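You operate a simulated robot arm through the tools that you are given. There is no shell and no other tool. Be economical: measure what you need, move in short steps, check, and stop when the job is done.

You are at the controls of a simulated robot arm. One attempt, no reset.

JOB
Take the pink glass and leave it on the pink burger on the table top.
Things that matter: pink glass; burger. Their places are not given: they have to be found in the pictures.

It is judged by the outcome, as a careful person would: the job done as asked, and still so three seconds after it is handed in. It fails if anything else is knocked over, pushed out of place, dropped, spilled or broken.

ROBOT AND FRAMES
A 7-joint arm with a two-finger parallel gripper, fixed in place. Base frame: the origin is at the foot of the arm, x ahead of it, y to its left, z up; the work surface is at about z = 750. Readings come in mm, rad, newtons and seconds.
Its first joint turns from -2.897 to 2.897 rad. Payload 4.4 kg.
The TCP is the grasp point between the finger pads, 23 mm short of the fingertips. In the tool frame z runs along the fingers and y along their closing line. Largest opening 94 mm; finger width 38, thickness 10; the body of the gripper, 54 by 96 mm, starts 39 mm behind the TCP.
Orientation is that of the tool frame in the base frame, as a unit quaternion [x, y, z, w]. With the fingers straight down and closing along the base's y, the tool's x points along the base's -x, its y along +y and its z along -z.

CONTROLS
- The arm moves only by the tool drive_tool. Its argument "deltas" is a list of rows, each a list of 5 numbers: the shift along the tool's x, y, z in mm, then the turn about the tool's z in rad, then the opening, from 0 (shut) to 1 (fully open). In form: [[x, y, z, yaw, grip], ...]. A call has 1 to 12 rows; each row shifts and turns the commanded pose from where the row before left it, along the tool's axes as they then stand. Rows are played at 5 a second. More than 50 mm and 0.15 rad between two rows, or a gripper value outside its range, and nothing of the call is played. A pose out of reach is approached as far as the arm can. The call stops where the force on the tool passes 40 N (or 10 N more than at its start, if that is more) or the arm is blocked; 0.2 s more then pass. The fingers move at their own pace (about 72 mm/s each) and stop on an object; they squeeze with about 37 N. The grip force told is the motor's: it shows also when the fingers shut on nothing. Time passes only in rows, and 0.2 s behind the last, so rows that do not move let the fingers close. The reply holds the time, the measured pose of the TCP, the force on the tool along the base axes, the opening and the grip force, in the units named above and with some noise, and new pictures: "pictures" is both (left out), scene, wrist or none.
- Cameras (640 x 400 px; columns grow to the right, rows downward): "scene" is fixed at [399.7, 650.7, 1484]; the picture's right is [-0.57, -0.82, 0.00], its down [-0.54, 0.37, -0.75] and it looks along [0.62, -0.43, -0.66] (base axes); focal length 332 px, centre (320, 200). "wrist" rides on the gripper at [86, 16, -74] in the tool frame; the picture's right is [-0.18, 0.98, 0.00], its down [-0.58, -0.11, -0.81] and it looks along [-0.79, -0.15, 0.59] (tool axes); focal length 243 px, centre (320, 200).
- probe_pixels(camera, pixels): for up to 12 pixels [column, row] of the newest picture of that camera ("zoom" is the newest enlarged one), the place [x, y, z] in the base frame of the surface seen there, good to about 3 mm. No time passes.
- enlarge(camera, box): a new picture of the part [left, top, right, bottom] of that camera's present view, enlarged. No time passes.
- finish_job(): hands the job in; it is judged then, once.

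Work in short steps. Measure before you move; look again where a grasp or a placing could have gone wrong, and mend it. You have 60 turns and 170 pictures in all, those below and enlarged ones among them. Open the gripper and draw the arm clear of the work before you hand the job in, unless the task says otherwise; then end with one line.

The tools are called by a JSON object that holds its "fn" and its "kwargs". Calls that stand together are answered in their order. drive_tool: Moves the arm, as the interface text tells. Its arguments: {"type":"object","properties":{"deltas":{"type":"array"},"pictures":{"type":"string","enum":["both","scene","wrist","none"]}},"required":["deltas"]} The other tools are called the same way: probe_pixels (camera, pixels) gives the place of the surface under pixels of a picture; enlarge (camera, box) takes an enlarged picture of a part of a camera's view; finish_job () hands the job in.

At the start:

```text
clock: 0.0
tcp_pos: [861.8, -24.9, 996.9]
orientation: [0.0, 1.0, 0.0, 0.0]
contact_force: [-0.6, 0.2, -0.5]
opening: 94.1
grip_force: 0.0
```

scene: 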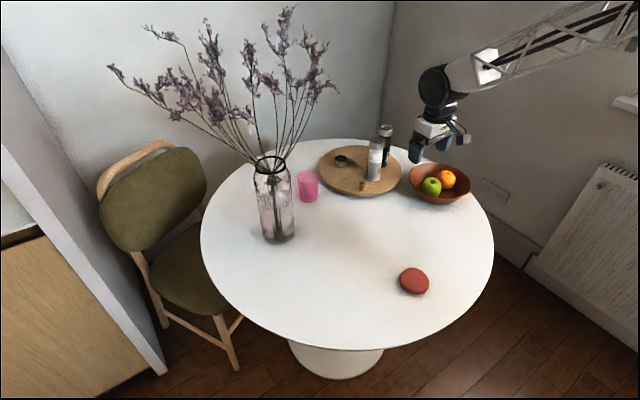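
wrist: 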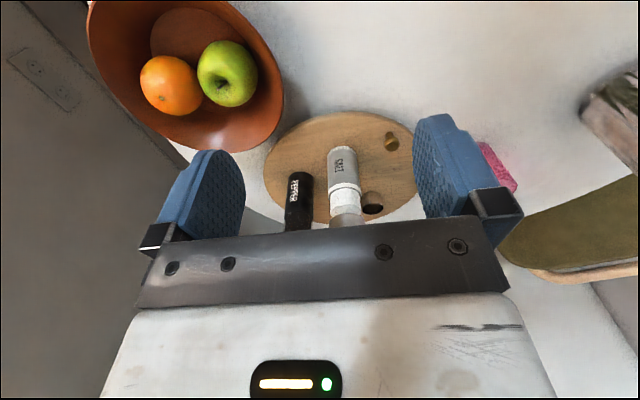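

The pink glass is at about (308,187) in the scene and the burger-like red disc is at (414,281). I enlarge both and measure them.

{"fn": "enlarge", "kwargs": {"camera": "scene", "box": [240, 130, 400, 230]}}

{"fn": "probe_pixels", "kwargs": {"camera": "scene", "pixels": [[308, 173], [300, 188], [308, 188], [316, 188], [308, 199], [310, 206], [414, 275], [401, 281], [414, 281], [428, 281], [414, 290], [414, 300]]}}

{"fn": "enlarge", "kwargs": {"camera": "scene", "box": [374, 256, 454, 306]}}

```text
4.00 times, centred on (320, 180) of scene
```

zoom: 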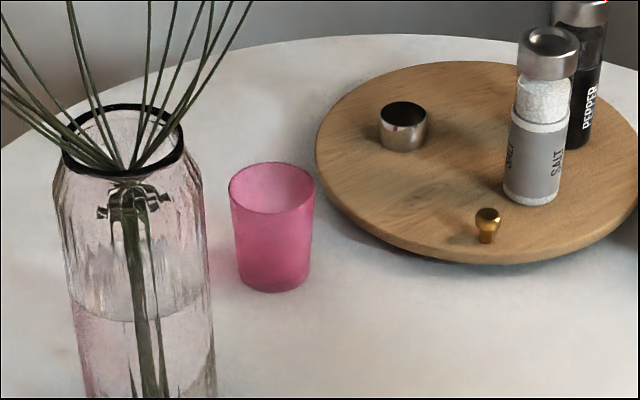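

```text
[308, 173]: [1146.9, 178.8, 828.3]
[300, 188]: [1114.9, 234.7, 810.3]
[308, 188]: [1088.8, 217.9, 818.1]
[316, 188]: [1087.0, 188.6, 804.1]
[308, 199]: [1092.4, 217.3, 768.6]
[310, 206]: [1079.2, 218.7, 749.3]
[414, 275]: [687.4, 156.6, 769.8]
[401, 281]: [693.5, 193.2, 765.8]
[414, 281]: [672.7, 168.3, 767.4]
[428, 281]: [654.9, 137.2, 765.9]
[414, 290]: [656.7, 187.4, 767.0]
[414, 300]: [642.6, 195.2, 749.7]
```

```text
8.00 times, centred on (414, 281) of scene
```

zoom: 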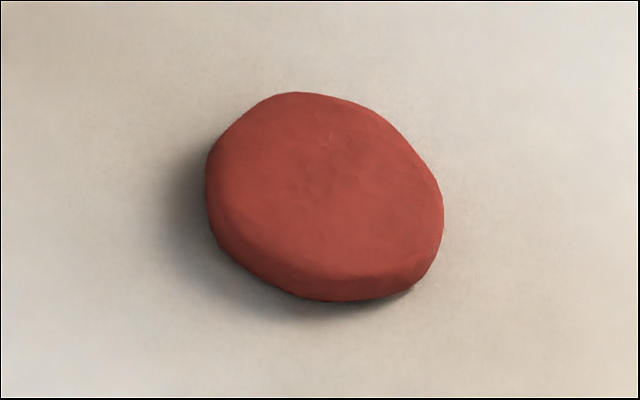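

The readings put the glass near (1115, 205), beyond the stated reach. I measure it and its neighbours more exactly.

{"fn": "enlarge", "kwargs": {"camera": "scene", "box": [240, 130, 400, 230]}}

{"fn": "probe_pixels", "kwargs": {"camera": "zoom", "pixels": [[231, 185], [314, 185], [272, 165], [272, 213], [275, 285], [240, 280], [308, 275], [205, 330], [198, 200], [405, 105], [487, 212], [535, 190]]}}

{"fn": "probe_pixels", "kwargs": {"camera": "scene", "pixels": [[276, 240], [292, 200], [270, 162], [375, 145], [386, 128], [322, 165], [350, 192], [430, 165], [330, 88], [300, 70], [290, 15], [310, 140]]}}

```text
4.00 times, centred on (320, 180) of scene
```

zoom: 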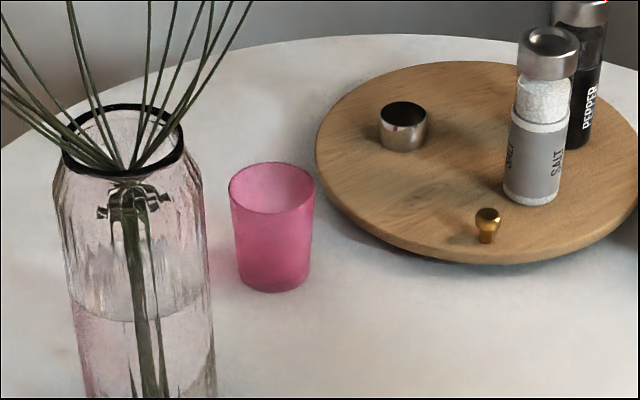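

```text
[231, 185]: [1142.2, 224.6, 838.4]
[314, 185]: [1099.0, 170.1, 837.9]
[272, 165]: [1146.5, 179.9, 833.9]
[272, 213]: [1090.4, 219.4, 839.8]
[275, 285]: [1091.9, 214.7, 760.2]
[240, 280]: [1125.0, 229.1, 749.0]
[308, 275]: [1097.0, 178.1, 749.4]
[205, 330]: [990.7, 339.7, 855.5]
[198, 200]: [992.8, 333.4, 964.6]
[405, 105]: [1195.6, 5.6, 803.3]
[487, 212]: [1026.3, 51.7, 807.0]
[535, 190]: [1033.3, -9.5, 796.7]
```

```text
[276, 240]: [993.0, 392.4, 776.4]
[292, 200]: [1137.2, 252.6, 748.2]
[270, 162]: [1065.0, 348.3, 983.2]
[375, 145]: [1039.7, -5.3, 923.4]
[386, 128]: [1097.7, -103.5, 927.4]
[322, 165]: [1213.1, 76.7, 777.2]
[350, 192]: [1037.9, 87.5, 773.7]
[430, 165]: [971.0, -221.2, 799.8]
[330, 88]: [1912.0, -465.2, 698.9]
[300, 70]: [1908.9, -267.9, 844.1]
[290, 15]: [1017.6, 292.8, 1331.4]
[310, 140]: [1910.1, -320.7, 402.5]
```

The glass is centred near (1120, 198), about 70 wide and 90 tall. The flowers to the right of the vase could be in the arm's way, so I measure them.

{"fn": "enlarge", "kwargs": {"camera": "scene", "box": [230, 0, 390, 100]}}

```text
4.00 times, centred on (310, 50) of scene
```

zoom: 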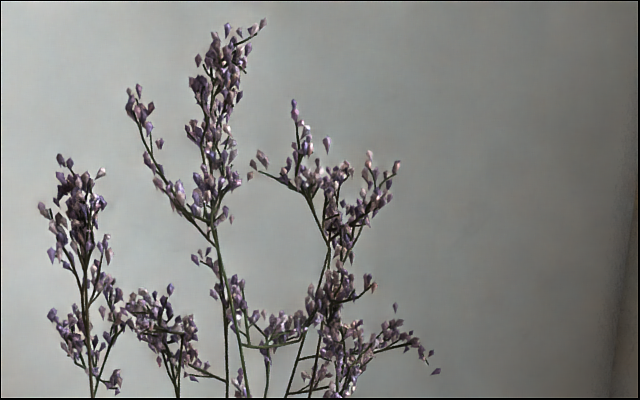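

{"fn": "probe_pixels", "kwargs": {"camera": "zoom", "pixels": [[385, 200], [340, 215], [310, 180], [296, 125], [330, 290], [350, 335], [340, 370], [396, 333], [295, 325], [215, 130], [205, 185], [72, 200]]}}

```text
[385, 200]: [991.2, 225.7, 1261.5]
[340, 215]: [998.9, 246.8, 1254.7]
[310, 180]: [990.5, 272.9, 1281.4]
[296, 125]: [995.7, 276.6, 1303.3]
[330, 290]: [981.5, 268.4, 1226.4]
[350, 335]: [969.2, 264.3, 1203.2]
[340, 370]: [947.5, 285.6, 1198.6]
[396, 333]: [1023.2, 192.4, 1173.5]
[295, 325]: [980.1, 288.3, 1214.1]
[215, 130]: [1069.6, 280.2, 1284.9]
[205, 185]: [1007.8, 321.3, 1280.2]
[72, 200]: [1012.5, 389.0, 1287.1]
```

{"fn": "probe_pixels", "kwargs": {"camera": "scene", "pixels": [[432, 85], [440, 115], [436, 130], [490, 65], [470, 75], [560, 35], [600, 20], [630, 10], [615, 40], [430, 70], [464, 138], [415, 153]]}}

{"fn": "enlarge", "kwargs": {"camera": "scene", "box": [400, 0, 640, 150]}}

```text
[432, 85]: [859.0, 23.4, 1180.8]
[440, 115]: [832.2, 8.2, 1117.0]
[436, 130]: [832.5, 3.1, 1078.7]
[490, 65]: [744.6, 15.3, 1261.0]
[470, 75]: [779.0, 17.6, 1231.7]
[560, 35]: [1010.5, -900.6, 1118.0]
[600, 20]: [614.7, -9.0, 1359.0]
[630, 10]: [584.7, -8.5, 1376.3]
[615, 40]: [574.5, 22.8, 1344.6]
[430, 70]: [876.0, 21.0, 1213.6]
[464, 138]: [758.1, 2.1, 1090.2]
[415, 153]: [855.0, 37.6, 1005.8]
```

```text
2.67 times, centred on (520, 75) of scene
```

zoom: 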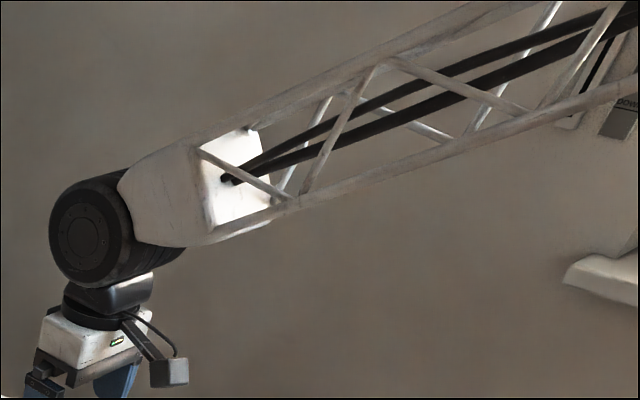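

The flowers occupy x 950–1070, y above 190 and z above 1170; the arm's wrist is about 203 mm above the TCP. I swing to y≈150 first, at a safe height, and then test the reach outward.

{"fn": "drive_tool", "kwargs": {"deltas": [[0, 40, 0, 0, 1], [0, 40, 0, 0, 1], [0, 40, 0, 0, 1], [0, 40, 0, 0, 1], [-30, 0, 0, 0, 1], [-30, 0, 0, 0, 1], [0, 0, 0, 0, 1]]}}

```text
clock: 1.6
tcp_pos: [921.6, 135.0, 998.1]
orientation: [0.0, 1.0, 0.001, 0.002]
contact_force: [-0.1, -0.5, 0.8]
opening: 94.0
grip_force: 0.1
```

scene: 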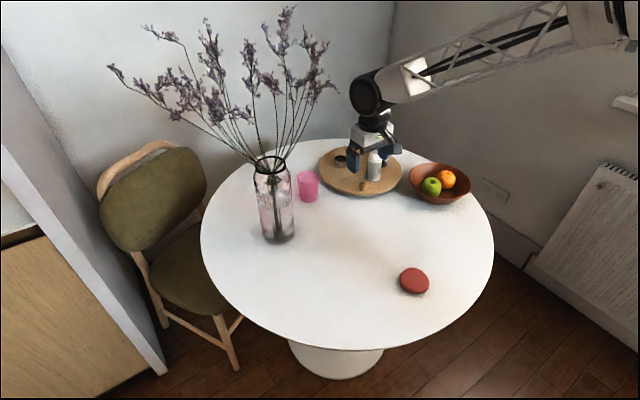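
wrist: 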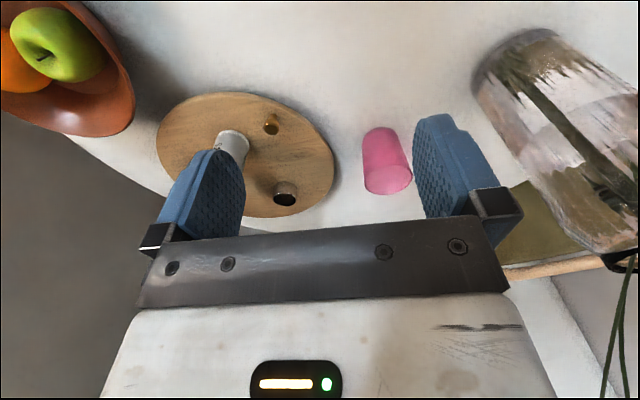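

No limit is met yet. I lower so the wrist passes under the flowers, then go on outward.

{"fn": "drive_tool", "kwargs": {"deltas": [[0, 0, 40, 0, 1], [0, 0, 40, 0, 1], [0, 0, 30, 0, 1], [-30, 0, 0, 0, 1], [-30, 0, 0, 0, 1], [-20, 5, 0, 0, 1], [0, 0, 0, 0, 1]]}}

```text
clock: 3.2
tcp_pos: [999.9, 139.6, 887.5]
orientation: [0.0, 1.0, 0.0, 0.001]
contact_force: [0.5, 0.1, -0.3]
opening: 94.0
grip_force: 0.0
```

scene: 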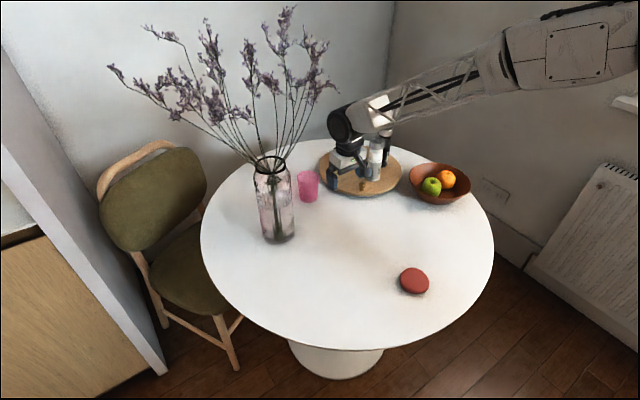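
wrist: 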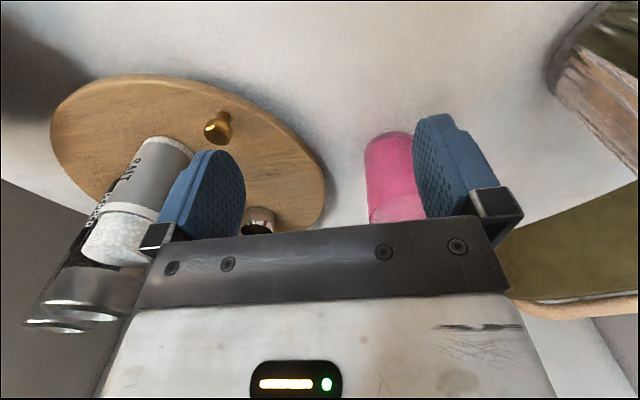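

Reach still holds at 1010 mm. The fingertips at z≈864 clear the rim (840), so I continue toward the glass axis.

{"fn": "drive_tool", "kwargs": {"deltas": [[-30, 14, 0, 0, 1], [-30, 15, 0, 0, 1], [-20, 10, 0, 0, 1], [-20, 10, 0, 0, 1], [0, 0, 0, 0, 1]]}}

```text
clock: 4.4
tcp_pos: [1100.3, 188.9, 887.7]
orientation: [-0.001, 1.0, 0.0, 0.0]
contact_force: [0.2, -0.7, -0.4]
opening: 93.8
grip_force: 0.0
```

scene: 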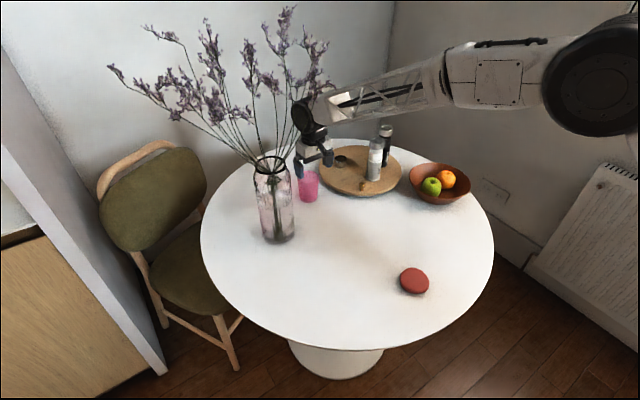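
wrist: 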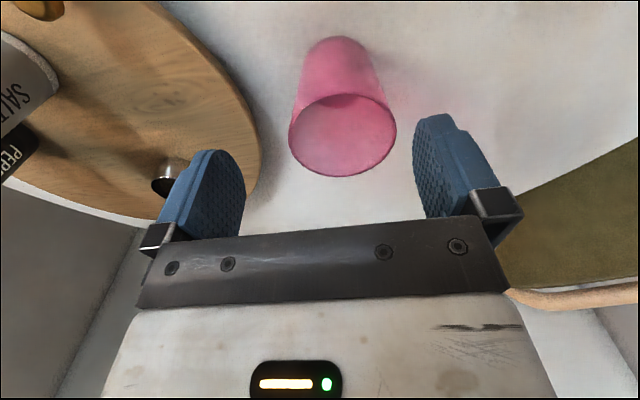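

Reach still holds. I measure the rim from the wrist view, around (342,135).

{"fn": "probe_pixels", "kwargs": {"camera": "wrist", "pixels": [[291, 137], [394, 133], [342, 96], [342, 174], [305, 165], [382, 160], [300, 108], [380, 105]]}}

{"fn": "enlarge", "kwargs": {"camera": "scene", "box": [240, 60, 400, 220]}}

```text
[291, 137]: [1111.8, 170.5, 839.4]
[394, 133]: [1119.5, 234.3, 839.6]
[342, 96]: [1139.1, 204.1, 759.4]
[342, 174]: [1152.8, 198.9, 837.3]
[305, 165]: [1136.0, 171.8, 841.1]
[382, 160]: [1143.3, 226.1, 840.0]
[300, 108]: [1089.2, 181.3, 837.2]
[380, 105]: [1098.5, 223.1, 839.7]
```

```text
2.50 times, centred on (320, 140) of scene
```

zoom: 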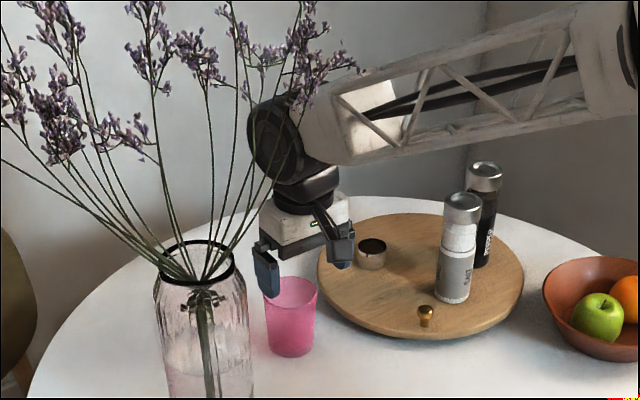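

The rim is centred at (1119, 201) with radius about 33. I lower slightly, centre over it, and descend to TCP z≈815, keeping the gripper body above the rim.

{"fn": "drive_tool", "kwargs": {"deltas": [[0, 0, 12, 0, 1], [-9, 6, 0, 0, 1], [-9, 6, 0, 0, 1], [0, 0, 0, 0, 1], [0, 0, 20, 0, 1], [0, 0, 20, 0, 1], [0, 0, 20, 0, 1], [0, 0, 0, 0, 1]]}}

```text
clock: 6.2
tcp_pos: [1119.3, 201.3, 815.3]
orientation: [0.0, 1.0, 0.0, 0.001]
contact_force: [-0.1, 0.1, 0.5]
opening: 93.8
grip_force: 0.1
```

scene: 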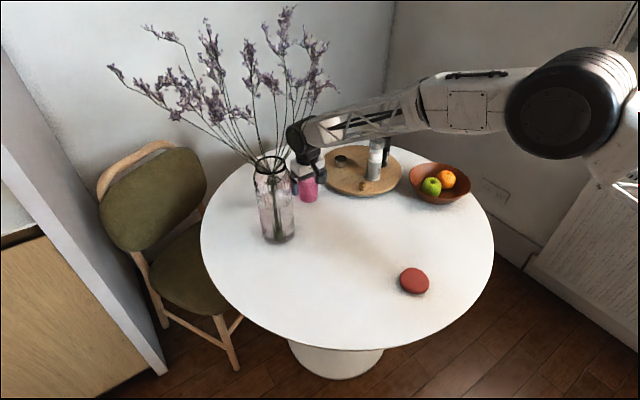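
wrist: 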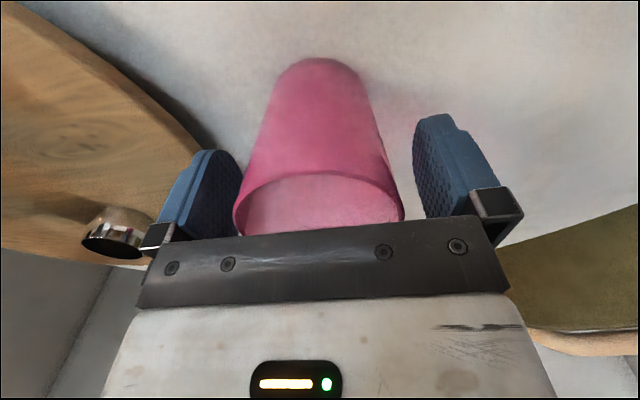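

The glass sits between the fingers. I close and let them settle.

{"fn": "drive_tool", "kwargs": {"deltas": [[0, 0, 0, 0, 0.75], [0, 0, 0, 0, 0.6], [0, 0, 0, 0, 0.4], [0, 0, 0, 0, 0.3], [0, 0, 0, 0, 0.3]]}}

```text
clock: 7.4
tcp_pos: [1118.9, 200.4, 814.6]
orientation: [0.0, 1.0, 0.0, 0.001]
contact_force: [0.8, 0.1, 0.5]
opening: 68.9
grip_force: 36.5
```

scene: 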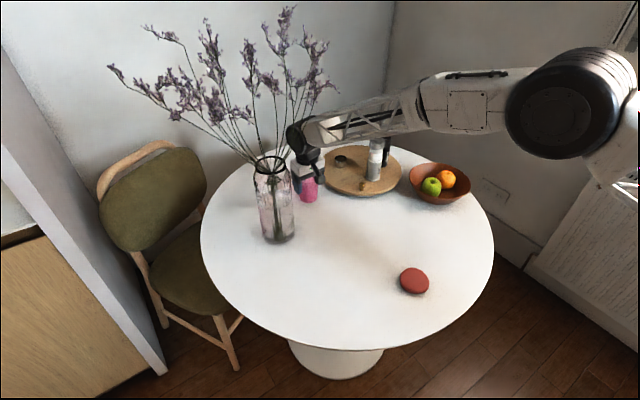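
wrist: 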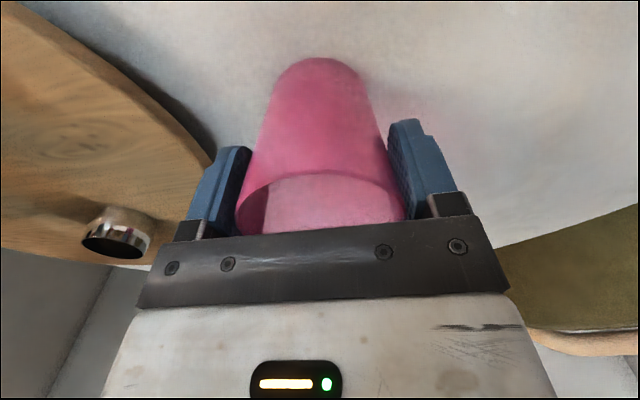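

Gripped at 68.9 mm opening with 36.5 N. I lift 45 mm and check.

{"fn": "drive_tool", "kwargs": {"deltas": [[0, 0, -10, 0, 0.3], [0, 0, -15, 0, 0.3], [0, 0, -20, 0, 0.3], [0, 0, 0, 0, 0.3]]}}

```text
clock: 8.4
tcp_pos: [1119.4, 201.4, 860.6]
orientation: [0.0, 1.0, 0.001, 0.0]
contact_force: [0.4, 0.1, 0.2]
opening: 68.9
grip_force: 36.9
```

scene: 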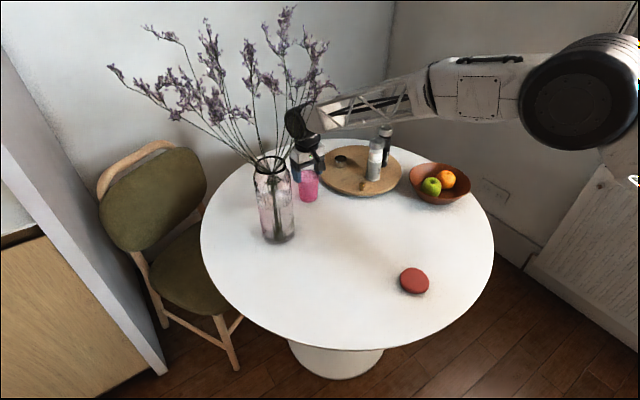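
wrist: 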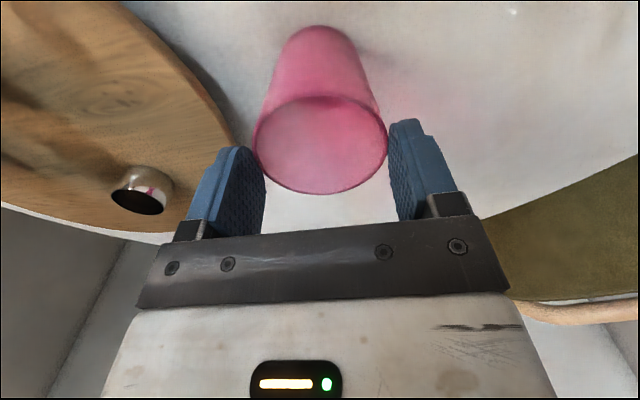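

The glass seems to have slid down between the fingers. I measure whether it is on the table.

{"fn": "probe_pixels", "kwargs": {"camera": "wrist", "pixels": [[256, 145], [385, 142], [320, 192], [320, 97], [310, 50], [330, 110]]}}

{"fn": "enlarge", "kwargs": {"camera": "scene", "box": [270, 120, 350, 220]}}

```text
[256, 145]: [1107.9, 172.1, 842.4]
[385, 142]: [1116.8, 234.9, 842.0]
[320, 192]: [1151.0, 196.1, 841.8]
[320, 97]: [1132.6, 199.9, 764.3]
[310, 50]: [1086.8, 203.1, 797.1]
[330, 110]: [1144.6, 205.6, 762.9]
```

```text
4.00 times, centred on (310, 170) of scene
```

zoom: 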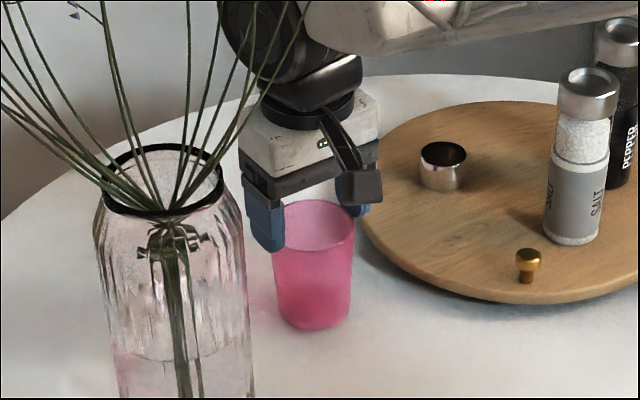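

The glass slid and is still on the table, upright. I reopen, lower deeper, and grip again with a full-close command, then lift in a small slow test step.

{"fn": "drive_tool", "kwargs": {"deltas": [[0, 0, 0, 0, 0.85], [0, 0, 0, 0, 1], [0, 0, 0, 0, 1], [0, 0, 20, 0, 1], [0, 0, 20, 0, 1], [0, 0, 8, 0, 1], [0, 0, 0, 0, 0], [0, 0, 0, 0, 0], [0, 0, 0, 0, 0], [0, 0, 0, 0, 0], [0, 0, 0, 0, 0]], "pictures": "wrist"}}

{"fn": "drive_tool", "kwargs": {"deltas": [[0, 0, -3, 0, 0], [0, 0, -3, 0, 0], [0, 0, -3, 0, 0], [0, 0, -3, 0, 0]], "pictures": "both"}}

```text
clock: 10.8
tcp_pos: [1120.2, 200.8, 812.3]
orientation: [-0.001, 1.0, -0.001, 0.001]
contact_force: [1.3, -1.0, 1.3]
opening: 69.0
grip_force: 37.2
```

wrist: 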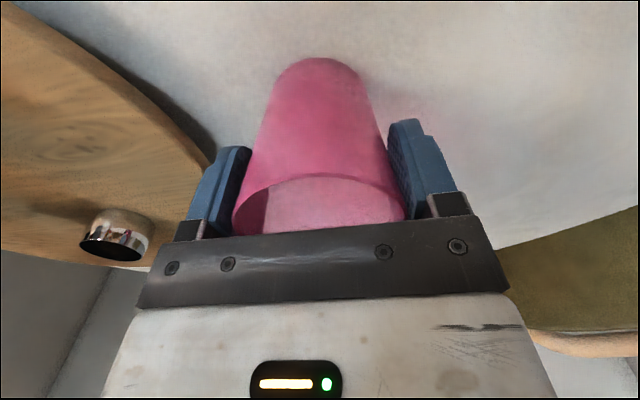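

```text
clock: 11.8
tcp_pos: [1119.0, 200.5, 825.4]
orientation: [-0.001, 1.0, 0.0, 0.0]
contact_force: [0.0, 0.5, -2.9]
opening: 68.8
grip_force: 37.2
```

scene: 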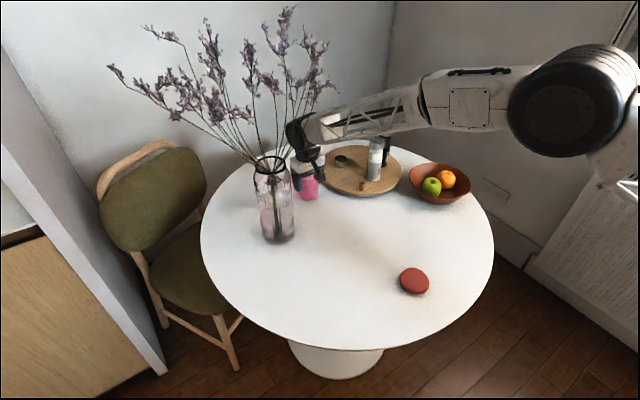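
wrist: 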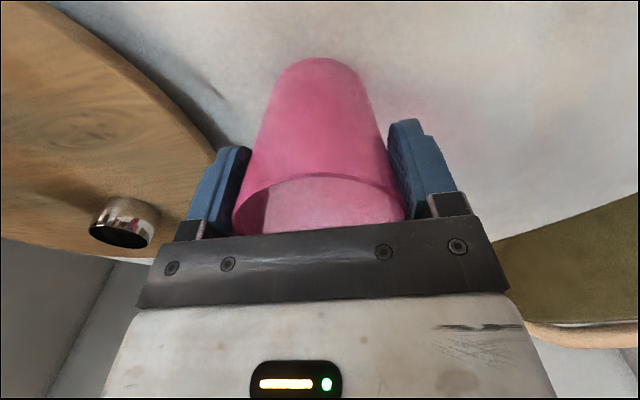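

This time the glass stays fixed in the wrist view, and the tool carries about 3 N. I go on lifting gently.

{"fn": "drive_tool", "kwargs": {"deltas": [[0, 0, -4, 0, 0], [0, 0, -5, 0, 0], [0, 0, -5, 0, 0], [0, 0, -5, 0, 0], [0, 0, -5, 0, 0], [0, 0, -5, 0, 0], [0, 0, -5, 0, 0], [0, 0, 0, 0, 0]]}}

```text
clock: 13.6
tcp_pos: [1119.8, 201.9, 859.7]
orientation: [0.0, 1.0, -0.001, 0.0]
contact_force: [-0.8, -0.6, -2.5]
opening: 68.6
grip_force: 37.4
```

scene: 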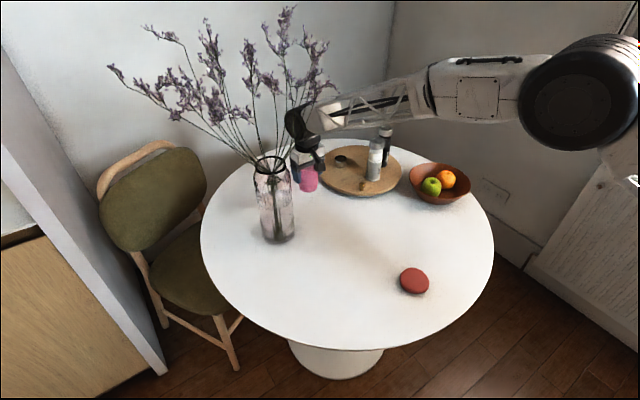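
wrist: 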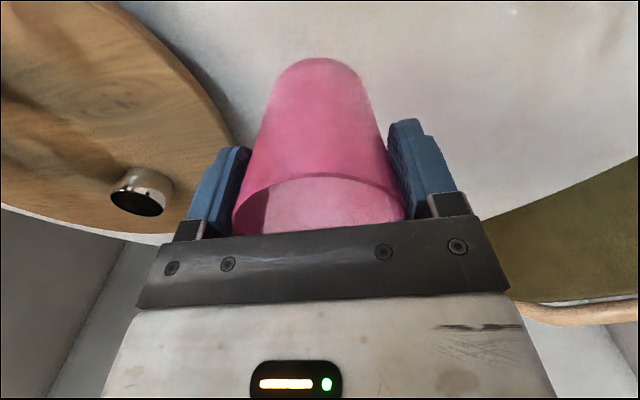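

It is held, with the bottom at about z=797. I retreat gently along the way I came.

{"fn": "drive_tool", "kwargs": {"deltas": [[4, -2, 0, 0, 0], [8, -3, 0, 0, 0], [12, -5, 0, 0, 0], [15, -6, 0, 0, 0], [15, -6, 0, 0, 0], [15, -6, 0, 0, 0], [15, -6, 0, 0, 0], [15, -6, 0, 0, 0], [15, -5, 0, 0, 0], [15, 0, 0, 0, 0], [15, 0, 0, 0, 0], [10, 0, 0, 0, 0]]}}

```text
clock: 16.2
tcp_pos: [964.8, 158.0, 858.6]
orientation: [0.0, 1.0, 0.0, -0.001]
contact_force: [-1.1, 0.7, -0.9]
opening: 68.9
grip_force: 36.9
```

scene: 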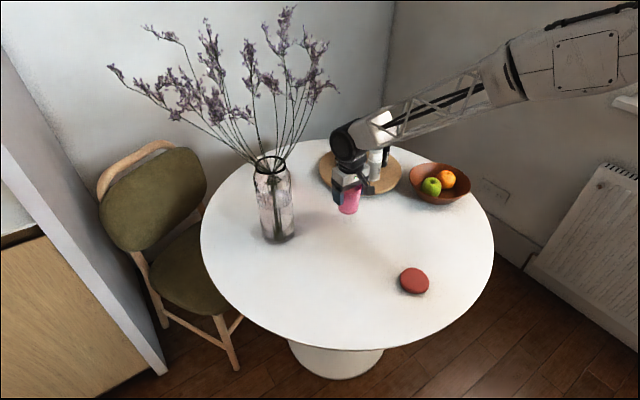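
wrist: 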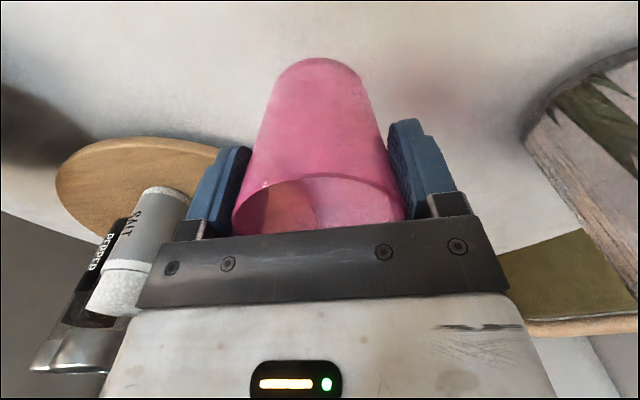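

The grip holds steadily and the arm is clear of the plate and the vase. I continue toward the burger.

{"fn": "drive_tool", "kwargs": {"deltas": [[6, 0, 0, 0, 0], [12, 0, 0, 0, 0], [16, 0, 0, 0, 0], [18, 0, 0, 0, 0], [18, 0, 0, 0, 0], [18, 0, 0, 0, 0], [18, 0, 0, 0, 0], [18, 0, 0, 0, 0], [18, 0, 0, 0, 0], [16, 0, 0, 0, 0], [12, 0, 0, 0, 0], [6, 0, 0, 0, 0]]}}

{"fn": "enlarge", "kwargs": {"camera": "scene", "box": [374, 256, 454, 306]}}

{"fn": "probe_pixels", "kwargs": {"camera": "zoom", "pixels": [[295, 97], [440, 190], [213, 160], [405, 140], [230, 215], [325, 275], [415, 262], [325, 185], [270, 160], [380, 210], [330, 130], [320, 240]]}}

```text
clock: 18.8
tcp_pos: [788.7, 155.5, 857.9]
orientation: [0.0, 1.0, -0.001, 0.0]
contact_force: [-0.4, 0.4, -2.6]
opening: 68.8
grip_force: 37.1
```

scene: 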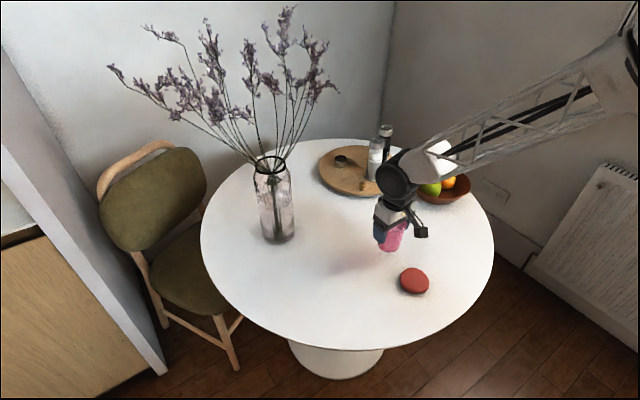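
wrist: 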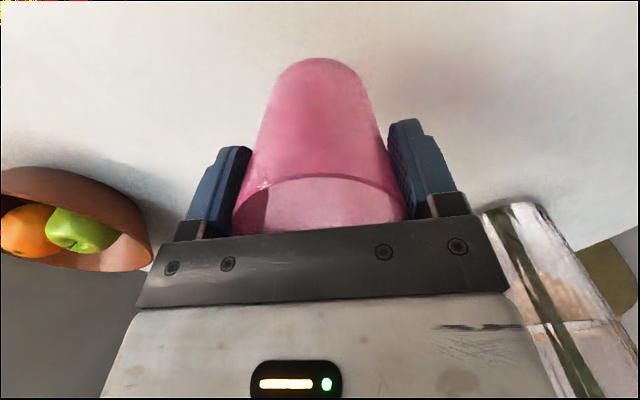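

```text
8.00 times, centred on (414, 281) of scene
```

zoom: 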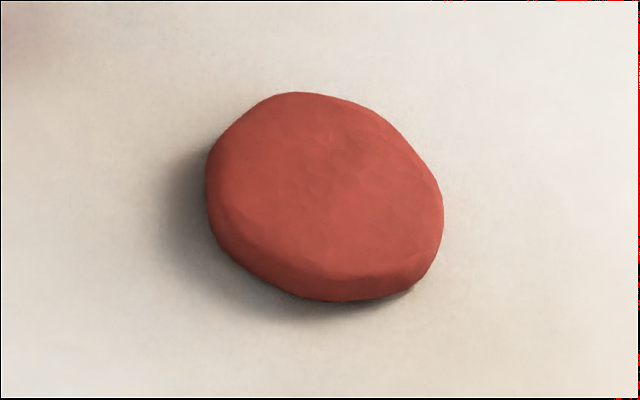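

```text
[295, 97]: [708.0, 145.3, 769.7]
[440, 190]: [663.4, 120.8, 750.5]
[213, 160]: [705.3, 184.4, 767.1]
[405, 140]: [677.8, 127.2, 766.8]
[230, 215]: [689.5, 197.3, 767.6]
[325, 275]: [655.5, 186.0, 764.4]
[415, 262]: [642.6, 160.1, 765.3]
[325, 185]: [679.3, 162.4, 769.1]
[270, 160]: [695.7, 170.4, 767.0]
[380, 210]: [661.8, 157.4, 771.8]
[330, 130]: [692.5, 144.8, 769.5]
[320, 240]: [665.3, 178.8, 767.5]
```

The burger's top is centred near (676, 161) at z≈769. I move the glass over it, still at z≈858.

{"fn": "drive_tool", "kwargs": {"deltas": [[6, 0, 0, 0, 0], [12, 0, 0, 0, 0], [15, 1, 0, 0, 0], [15, 1, 0, 0, 0], [15, 1, 0, 0, 0], [15, 1, 0, 0, 0], [15, 1, 0, 0, 0], [12, 0, 0, 0, 0], [7, 0, 0, 0, 0], [0, 0, 0, 0, 0]]}}

{"fn": "enlarge", "kwargs": {"camera": "scene", "box": [358, 206, 486, 306]}}

```text
clock: 21.0
tcp_pos: [678.2, 161.3, 858.3]
orientation: [0.0, 1.0, 0.0, 0.001]
contact_force: [1.0, 0.8, -1.9]
opening: 68.7
grip_force: 37.2
```

scene: 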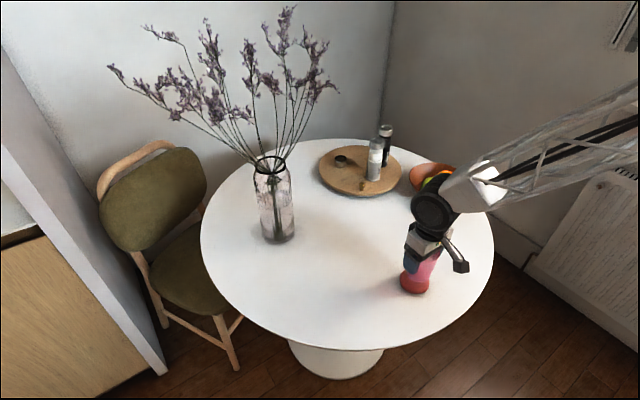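
wrist: 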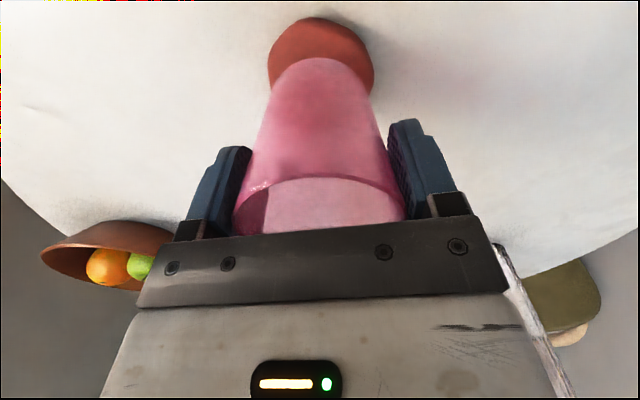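

```text
4.00 times, centred on (422, 256) of scene
```

zoom: 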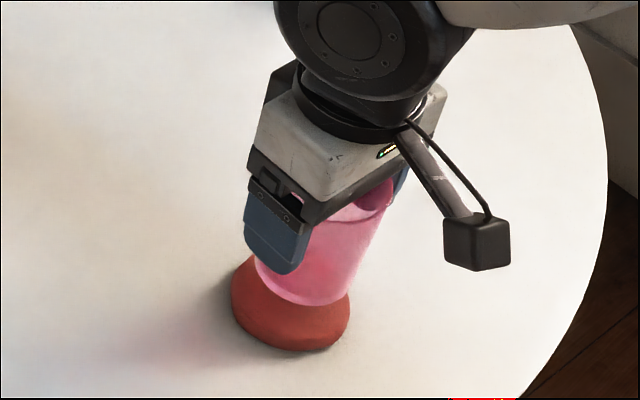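

The glass is lined up over the burger in the wrist view (columns 320 and 322). I lower 22 mm, correcting x by 2, and then measure the gap.

{"fn": "drive_tool", "kwargs": {"deltas": [[2, 0, 4, 0, 0], [0, 0, 6, 0, 0], [0, 0, 6, 0, 0], [0, 0, 4, 0, 0], [0, 0, 2, 0, 0], [0, 0, 0, 0, 0]]}}

{"fn": "enlarge", "kwargs": {"camera": "scene", "box": [374, 231, 470, 306]}}

```text
clock: 22.4
tcp_pos: [675.1, 162.2, 837.4]
orientation: [0.001, 1.0, 0.0, 0.0]
contact_force: [0.7, -0.4, -2.4]
opening: 68.7
grip_force: 36.4
```

scene: 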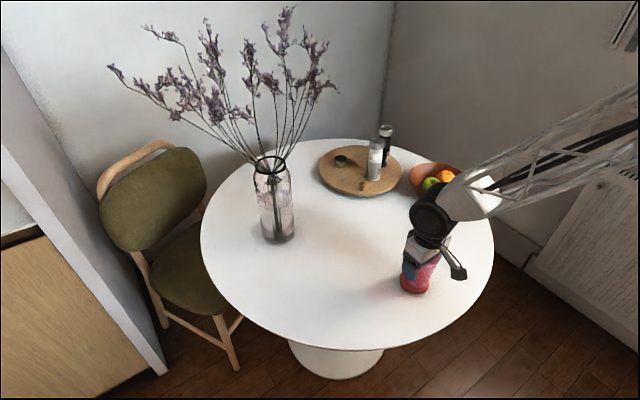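
wrist: 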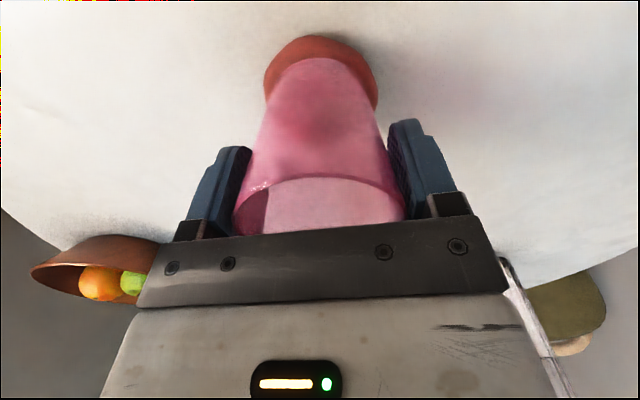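

```text
5.33 times, centred on (422, 268) of scene
```

zoom: 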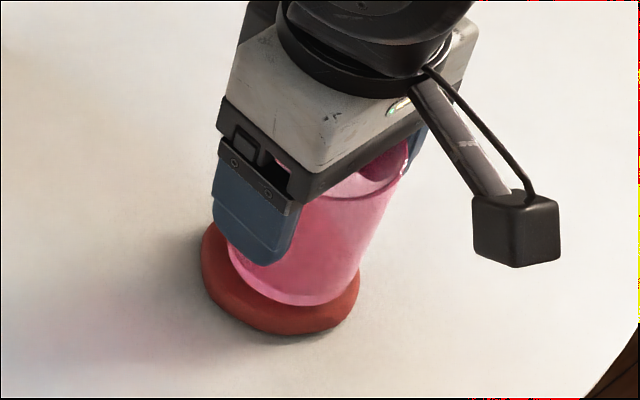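

The gap is about 6 mm, and the glass may sit a few mm to the right of the burger's middle. I probe its lower edge and the burger's.

{"fn": "probe_pixels", "kwargs": {"camera": "zoom", "pixels": [[236, 275], [275, 302], [300, 306], [345, 290], [357, 265], [206, 255], [222, 295], [280, 322], [340, 310], [355, 295]]}}

{"fn": "probe_pixels", "kwargs": {"camera": "wrist", "pixels": [[320, 60], [285, 75], [352, 72], [318, 40], [268, 85], [374, 85], [290, 45], [350, 45]]}}

```text
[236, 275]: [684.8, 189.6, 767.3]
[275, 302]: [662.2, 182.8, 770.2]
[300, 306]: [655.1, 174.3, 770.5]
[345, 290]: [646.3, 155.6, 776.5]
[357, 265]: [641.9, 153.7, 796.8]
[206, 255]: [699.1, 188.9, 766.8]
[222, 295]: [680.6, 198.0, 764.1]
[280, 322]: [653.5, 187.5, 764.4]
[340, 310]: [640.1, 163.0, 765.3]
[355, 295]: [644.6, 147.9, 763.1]
```

```text
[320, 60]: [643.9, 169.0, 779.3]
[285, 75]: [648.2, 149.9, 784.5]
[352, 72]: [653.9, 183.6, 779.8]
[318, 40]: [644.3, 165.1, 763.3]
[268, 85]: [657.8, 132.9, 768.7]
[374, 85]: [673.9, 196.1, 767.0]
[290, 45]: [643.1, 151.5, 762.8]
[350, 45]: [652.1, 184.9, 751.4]
```

The base is centred within a few mm of the burger's centre. I lower in 1.5 mm steps until the burger takes the weight.

{"fn": "drive_tool", "kwargs": {"deltas": [[-1, 0, 2, 0, 0], [0, 0, 1.5, 0, 0], [0, 0, 1, 0, 0], [0, 0, 0, 0, 0]], "pictures": "none"}}

{"fn": "drive_tool", "kwargs": {"deltas": [[0, 0, 1, 0, 0], [0, 0, 0, 0, 0]], "pictures": "none"}}

```text
clock: 23.4
tcp_pos: [675.8, 161.0, 832.7]
orientation: [0.0, 1.0, 0.0, 0.0]
contact_force: [1.0, 0.1, -1.5]
opening: 68.9
grip_force: 36.8
```

```text
clock: 24.0
tcp_pos: [676.9, 161.1, 831.5]
orientation: [0.0, 1.0, 0.0, 0.001]
contact_force: [-1.7, -3.4, 17.0]
opening: 68.9
grip_force: 37.5
```

The force jumped to 17 N, so the glass is down on the burger. I ease off half a millimetre and look.

{"fn": "drive_tool", "kwargs": {"deltas": [[0, 0, -0.5, 0, 0], [0, 0, 0, 0, 0]]}}

{"fn": "enlarge", "kwargs": {"camera": "scene", "box": [374, 231, 470, 306]}}

```text
clock: 24.6
tcp_pos: [676.2, 161.3, 832.3]
orientation: [-0.001, 1.0, -0.001, 0.001]
contact_force: [2.7, 0.3, 11.7]
opening: 68.6
grip_force: 36.7
```

scene: 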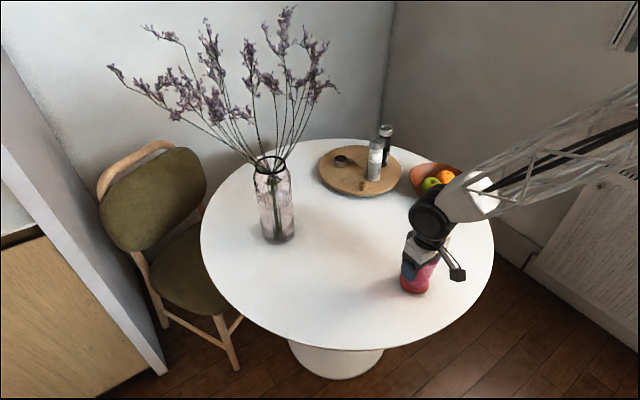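
wrist: 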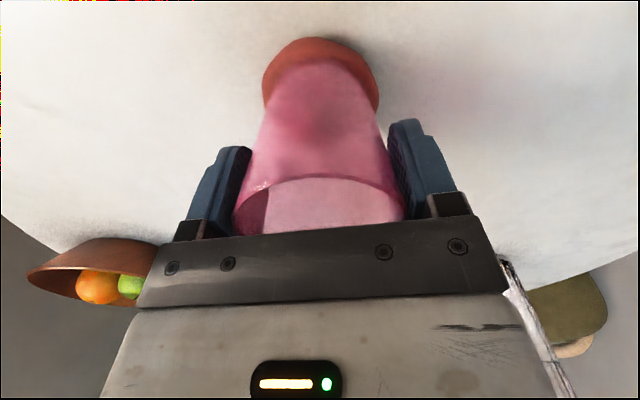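

```text
5.33 times, centred on (422, 268) of scene
```

zoom: 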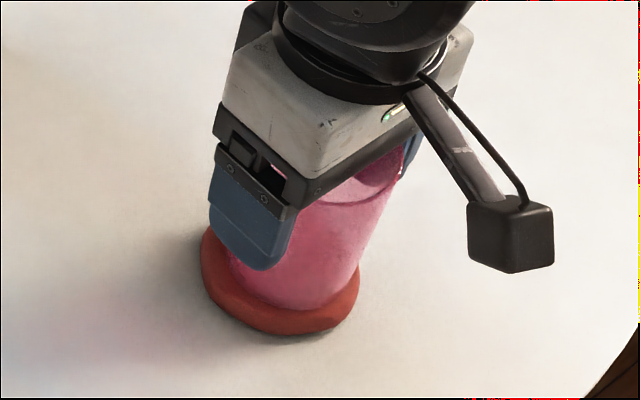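

The glass stands centrally on the burger. I open gradually and let it settle before moving away.

{"fn": "drive_tool", "kwargs": {"deltas": [[0, 0, -0.3, 0, 0], [0, 0, 0, 0, 0.74], [0, 0, 0, 0, 0.78], [0, 0, 0, 0, 0.85], [0, 0, 0, 0, 1], [0, 0, 0, 0, 1], [0, 0, 0, 0, 1]]}}

{"fn": "enlarge", "kwargs": {"camera": "scene", "box": [374, 231, 470, 306]}}

```text
clock: 26.2
tcp_pos: [675.9, 161.8, 831.2]
orientation: [0.0, 1.0, 0.001, -0.001]
contact_force: [-0.3, -0.2, 0.2]
opening: 94.0
grip_force: 0.1
```

scene: 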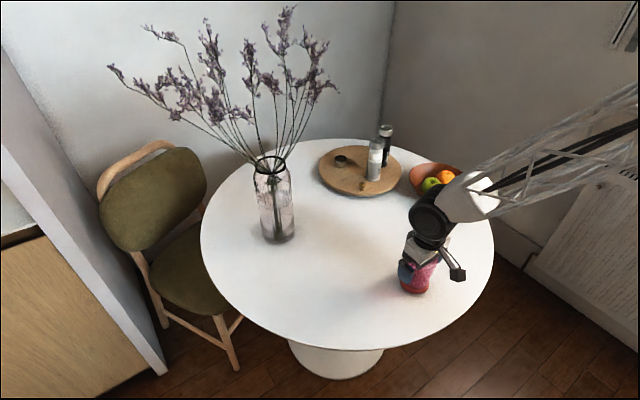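
wrist: 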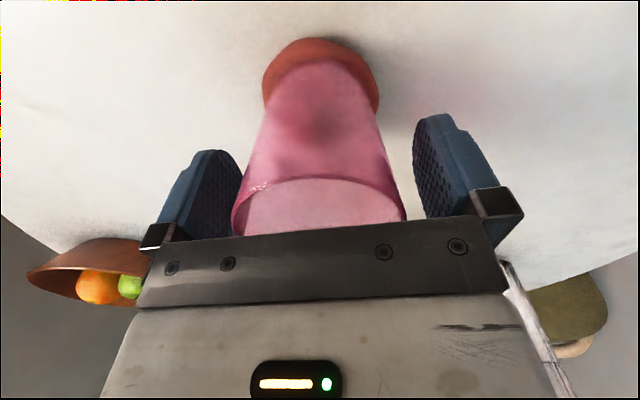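

```text
5.33 times, centred on (422, 268) of scene
```

zoom: 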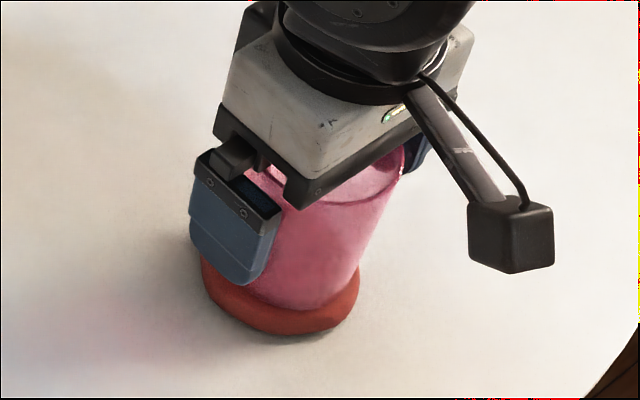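

The glass stands free with both fingers off it. I rise straight up slowly, then clear.

{"fn": "drive_tool", "kwargs": {"deltas": [[0, 0, -5, 0, 1], [0, 0, -10, 0, 1], [0, 0, -20, 0, 1], [0, 0, -30, 0, 1], [0, 0, -40, 0, 1], [0, 0, -40, 0, 1], [0, -40, -20, 0, 1], [0, -45, 0, 0, 1], [0, -45, 0, 0, 1], [0, -45, 0, 0, 1], [0, 0, 0, 0, 1]]}}

{"fn": "enlarge", "kwargs": {"camera": "scene", "box": [374, 231, 470, 306]}}

```text
clock: 28.6
tcp_pos: [674.7, -14.0, 995.8]
orientation: [0.0, 1.0, 0.0, 0.0]
contact_force: [0.3, 0.0, 0.0]
opening: 93.9
grip_force: 0.0
```

scene: 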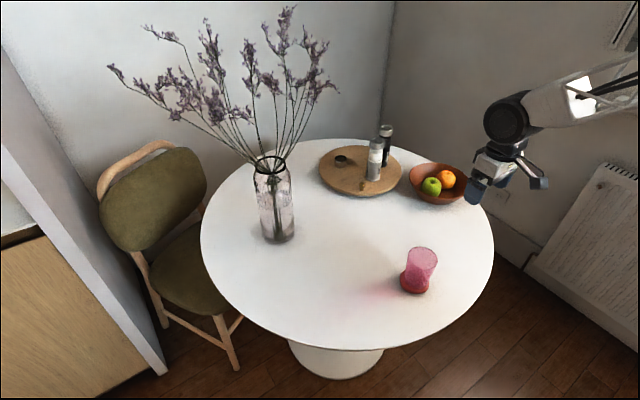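
wrist: 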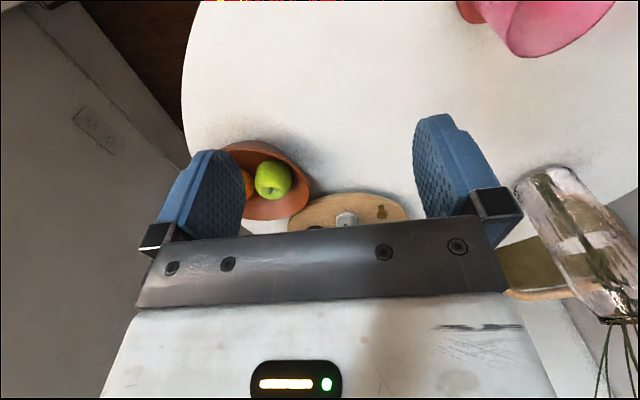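

```text
5.33 times, centred on (422, 268) of scene
```

zoom: 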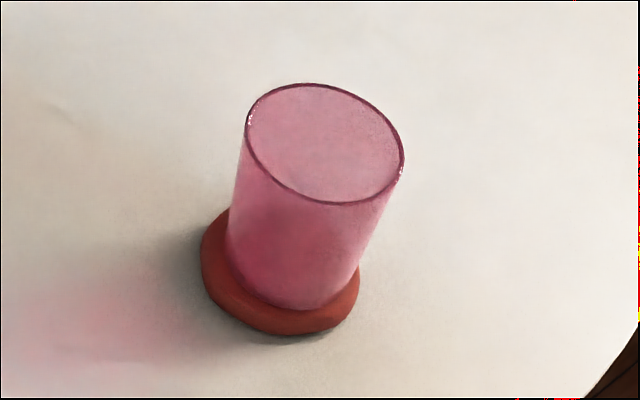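

The glass stands upright on the burger at (420,268), nothing else has moved, and the arm is clear. I hand the job in.

{"fn": "finish_job", "kwargs": {}}

```text
The job is handed in.
```

The pink glass is standing upright on the burger, the gripper is open and drawn clear, and nothing else on the table was disturbed. On the first lift the glass slid back through the fingers but stayed upright on the table; a second, slower lift held.
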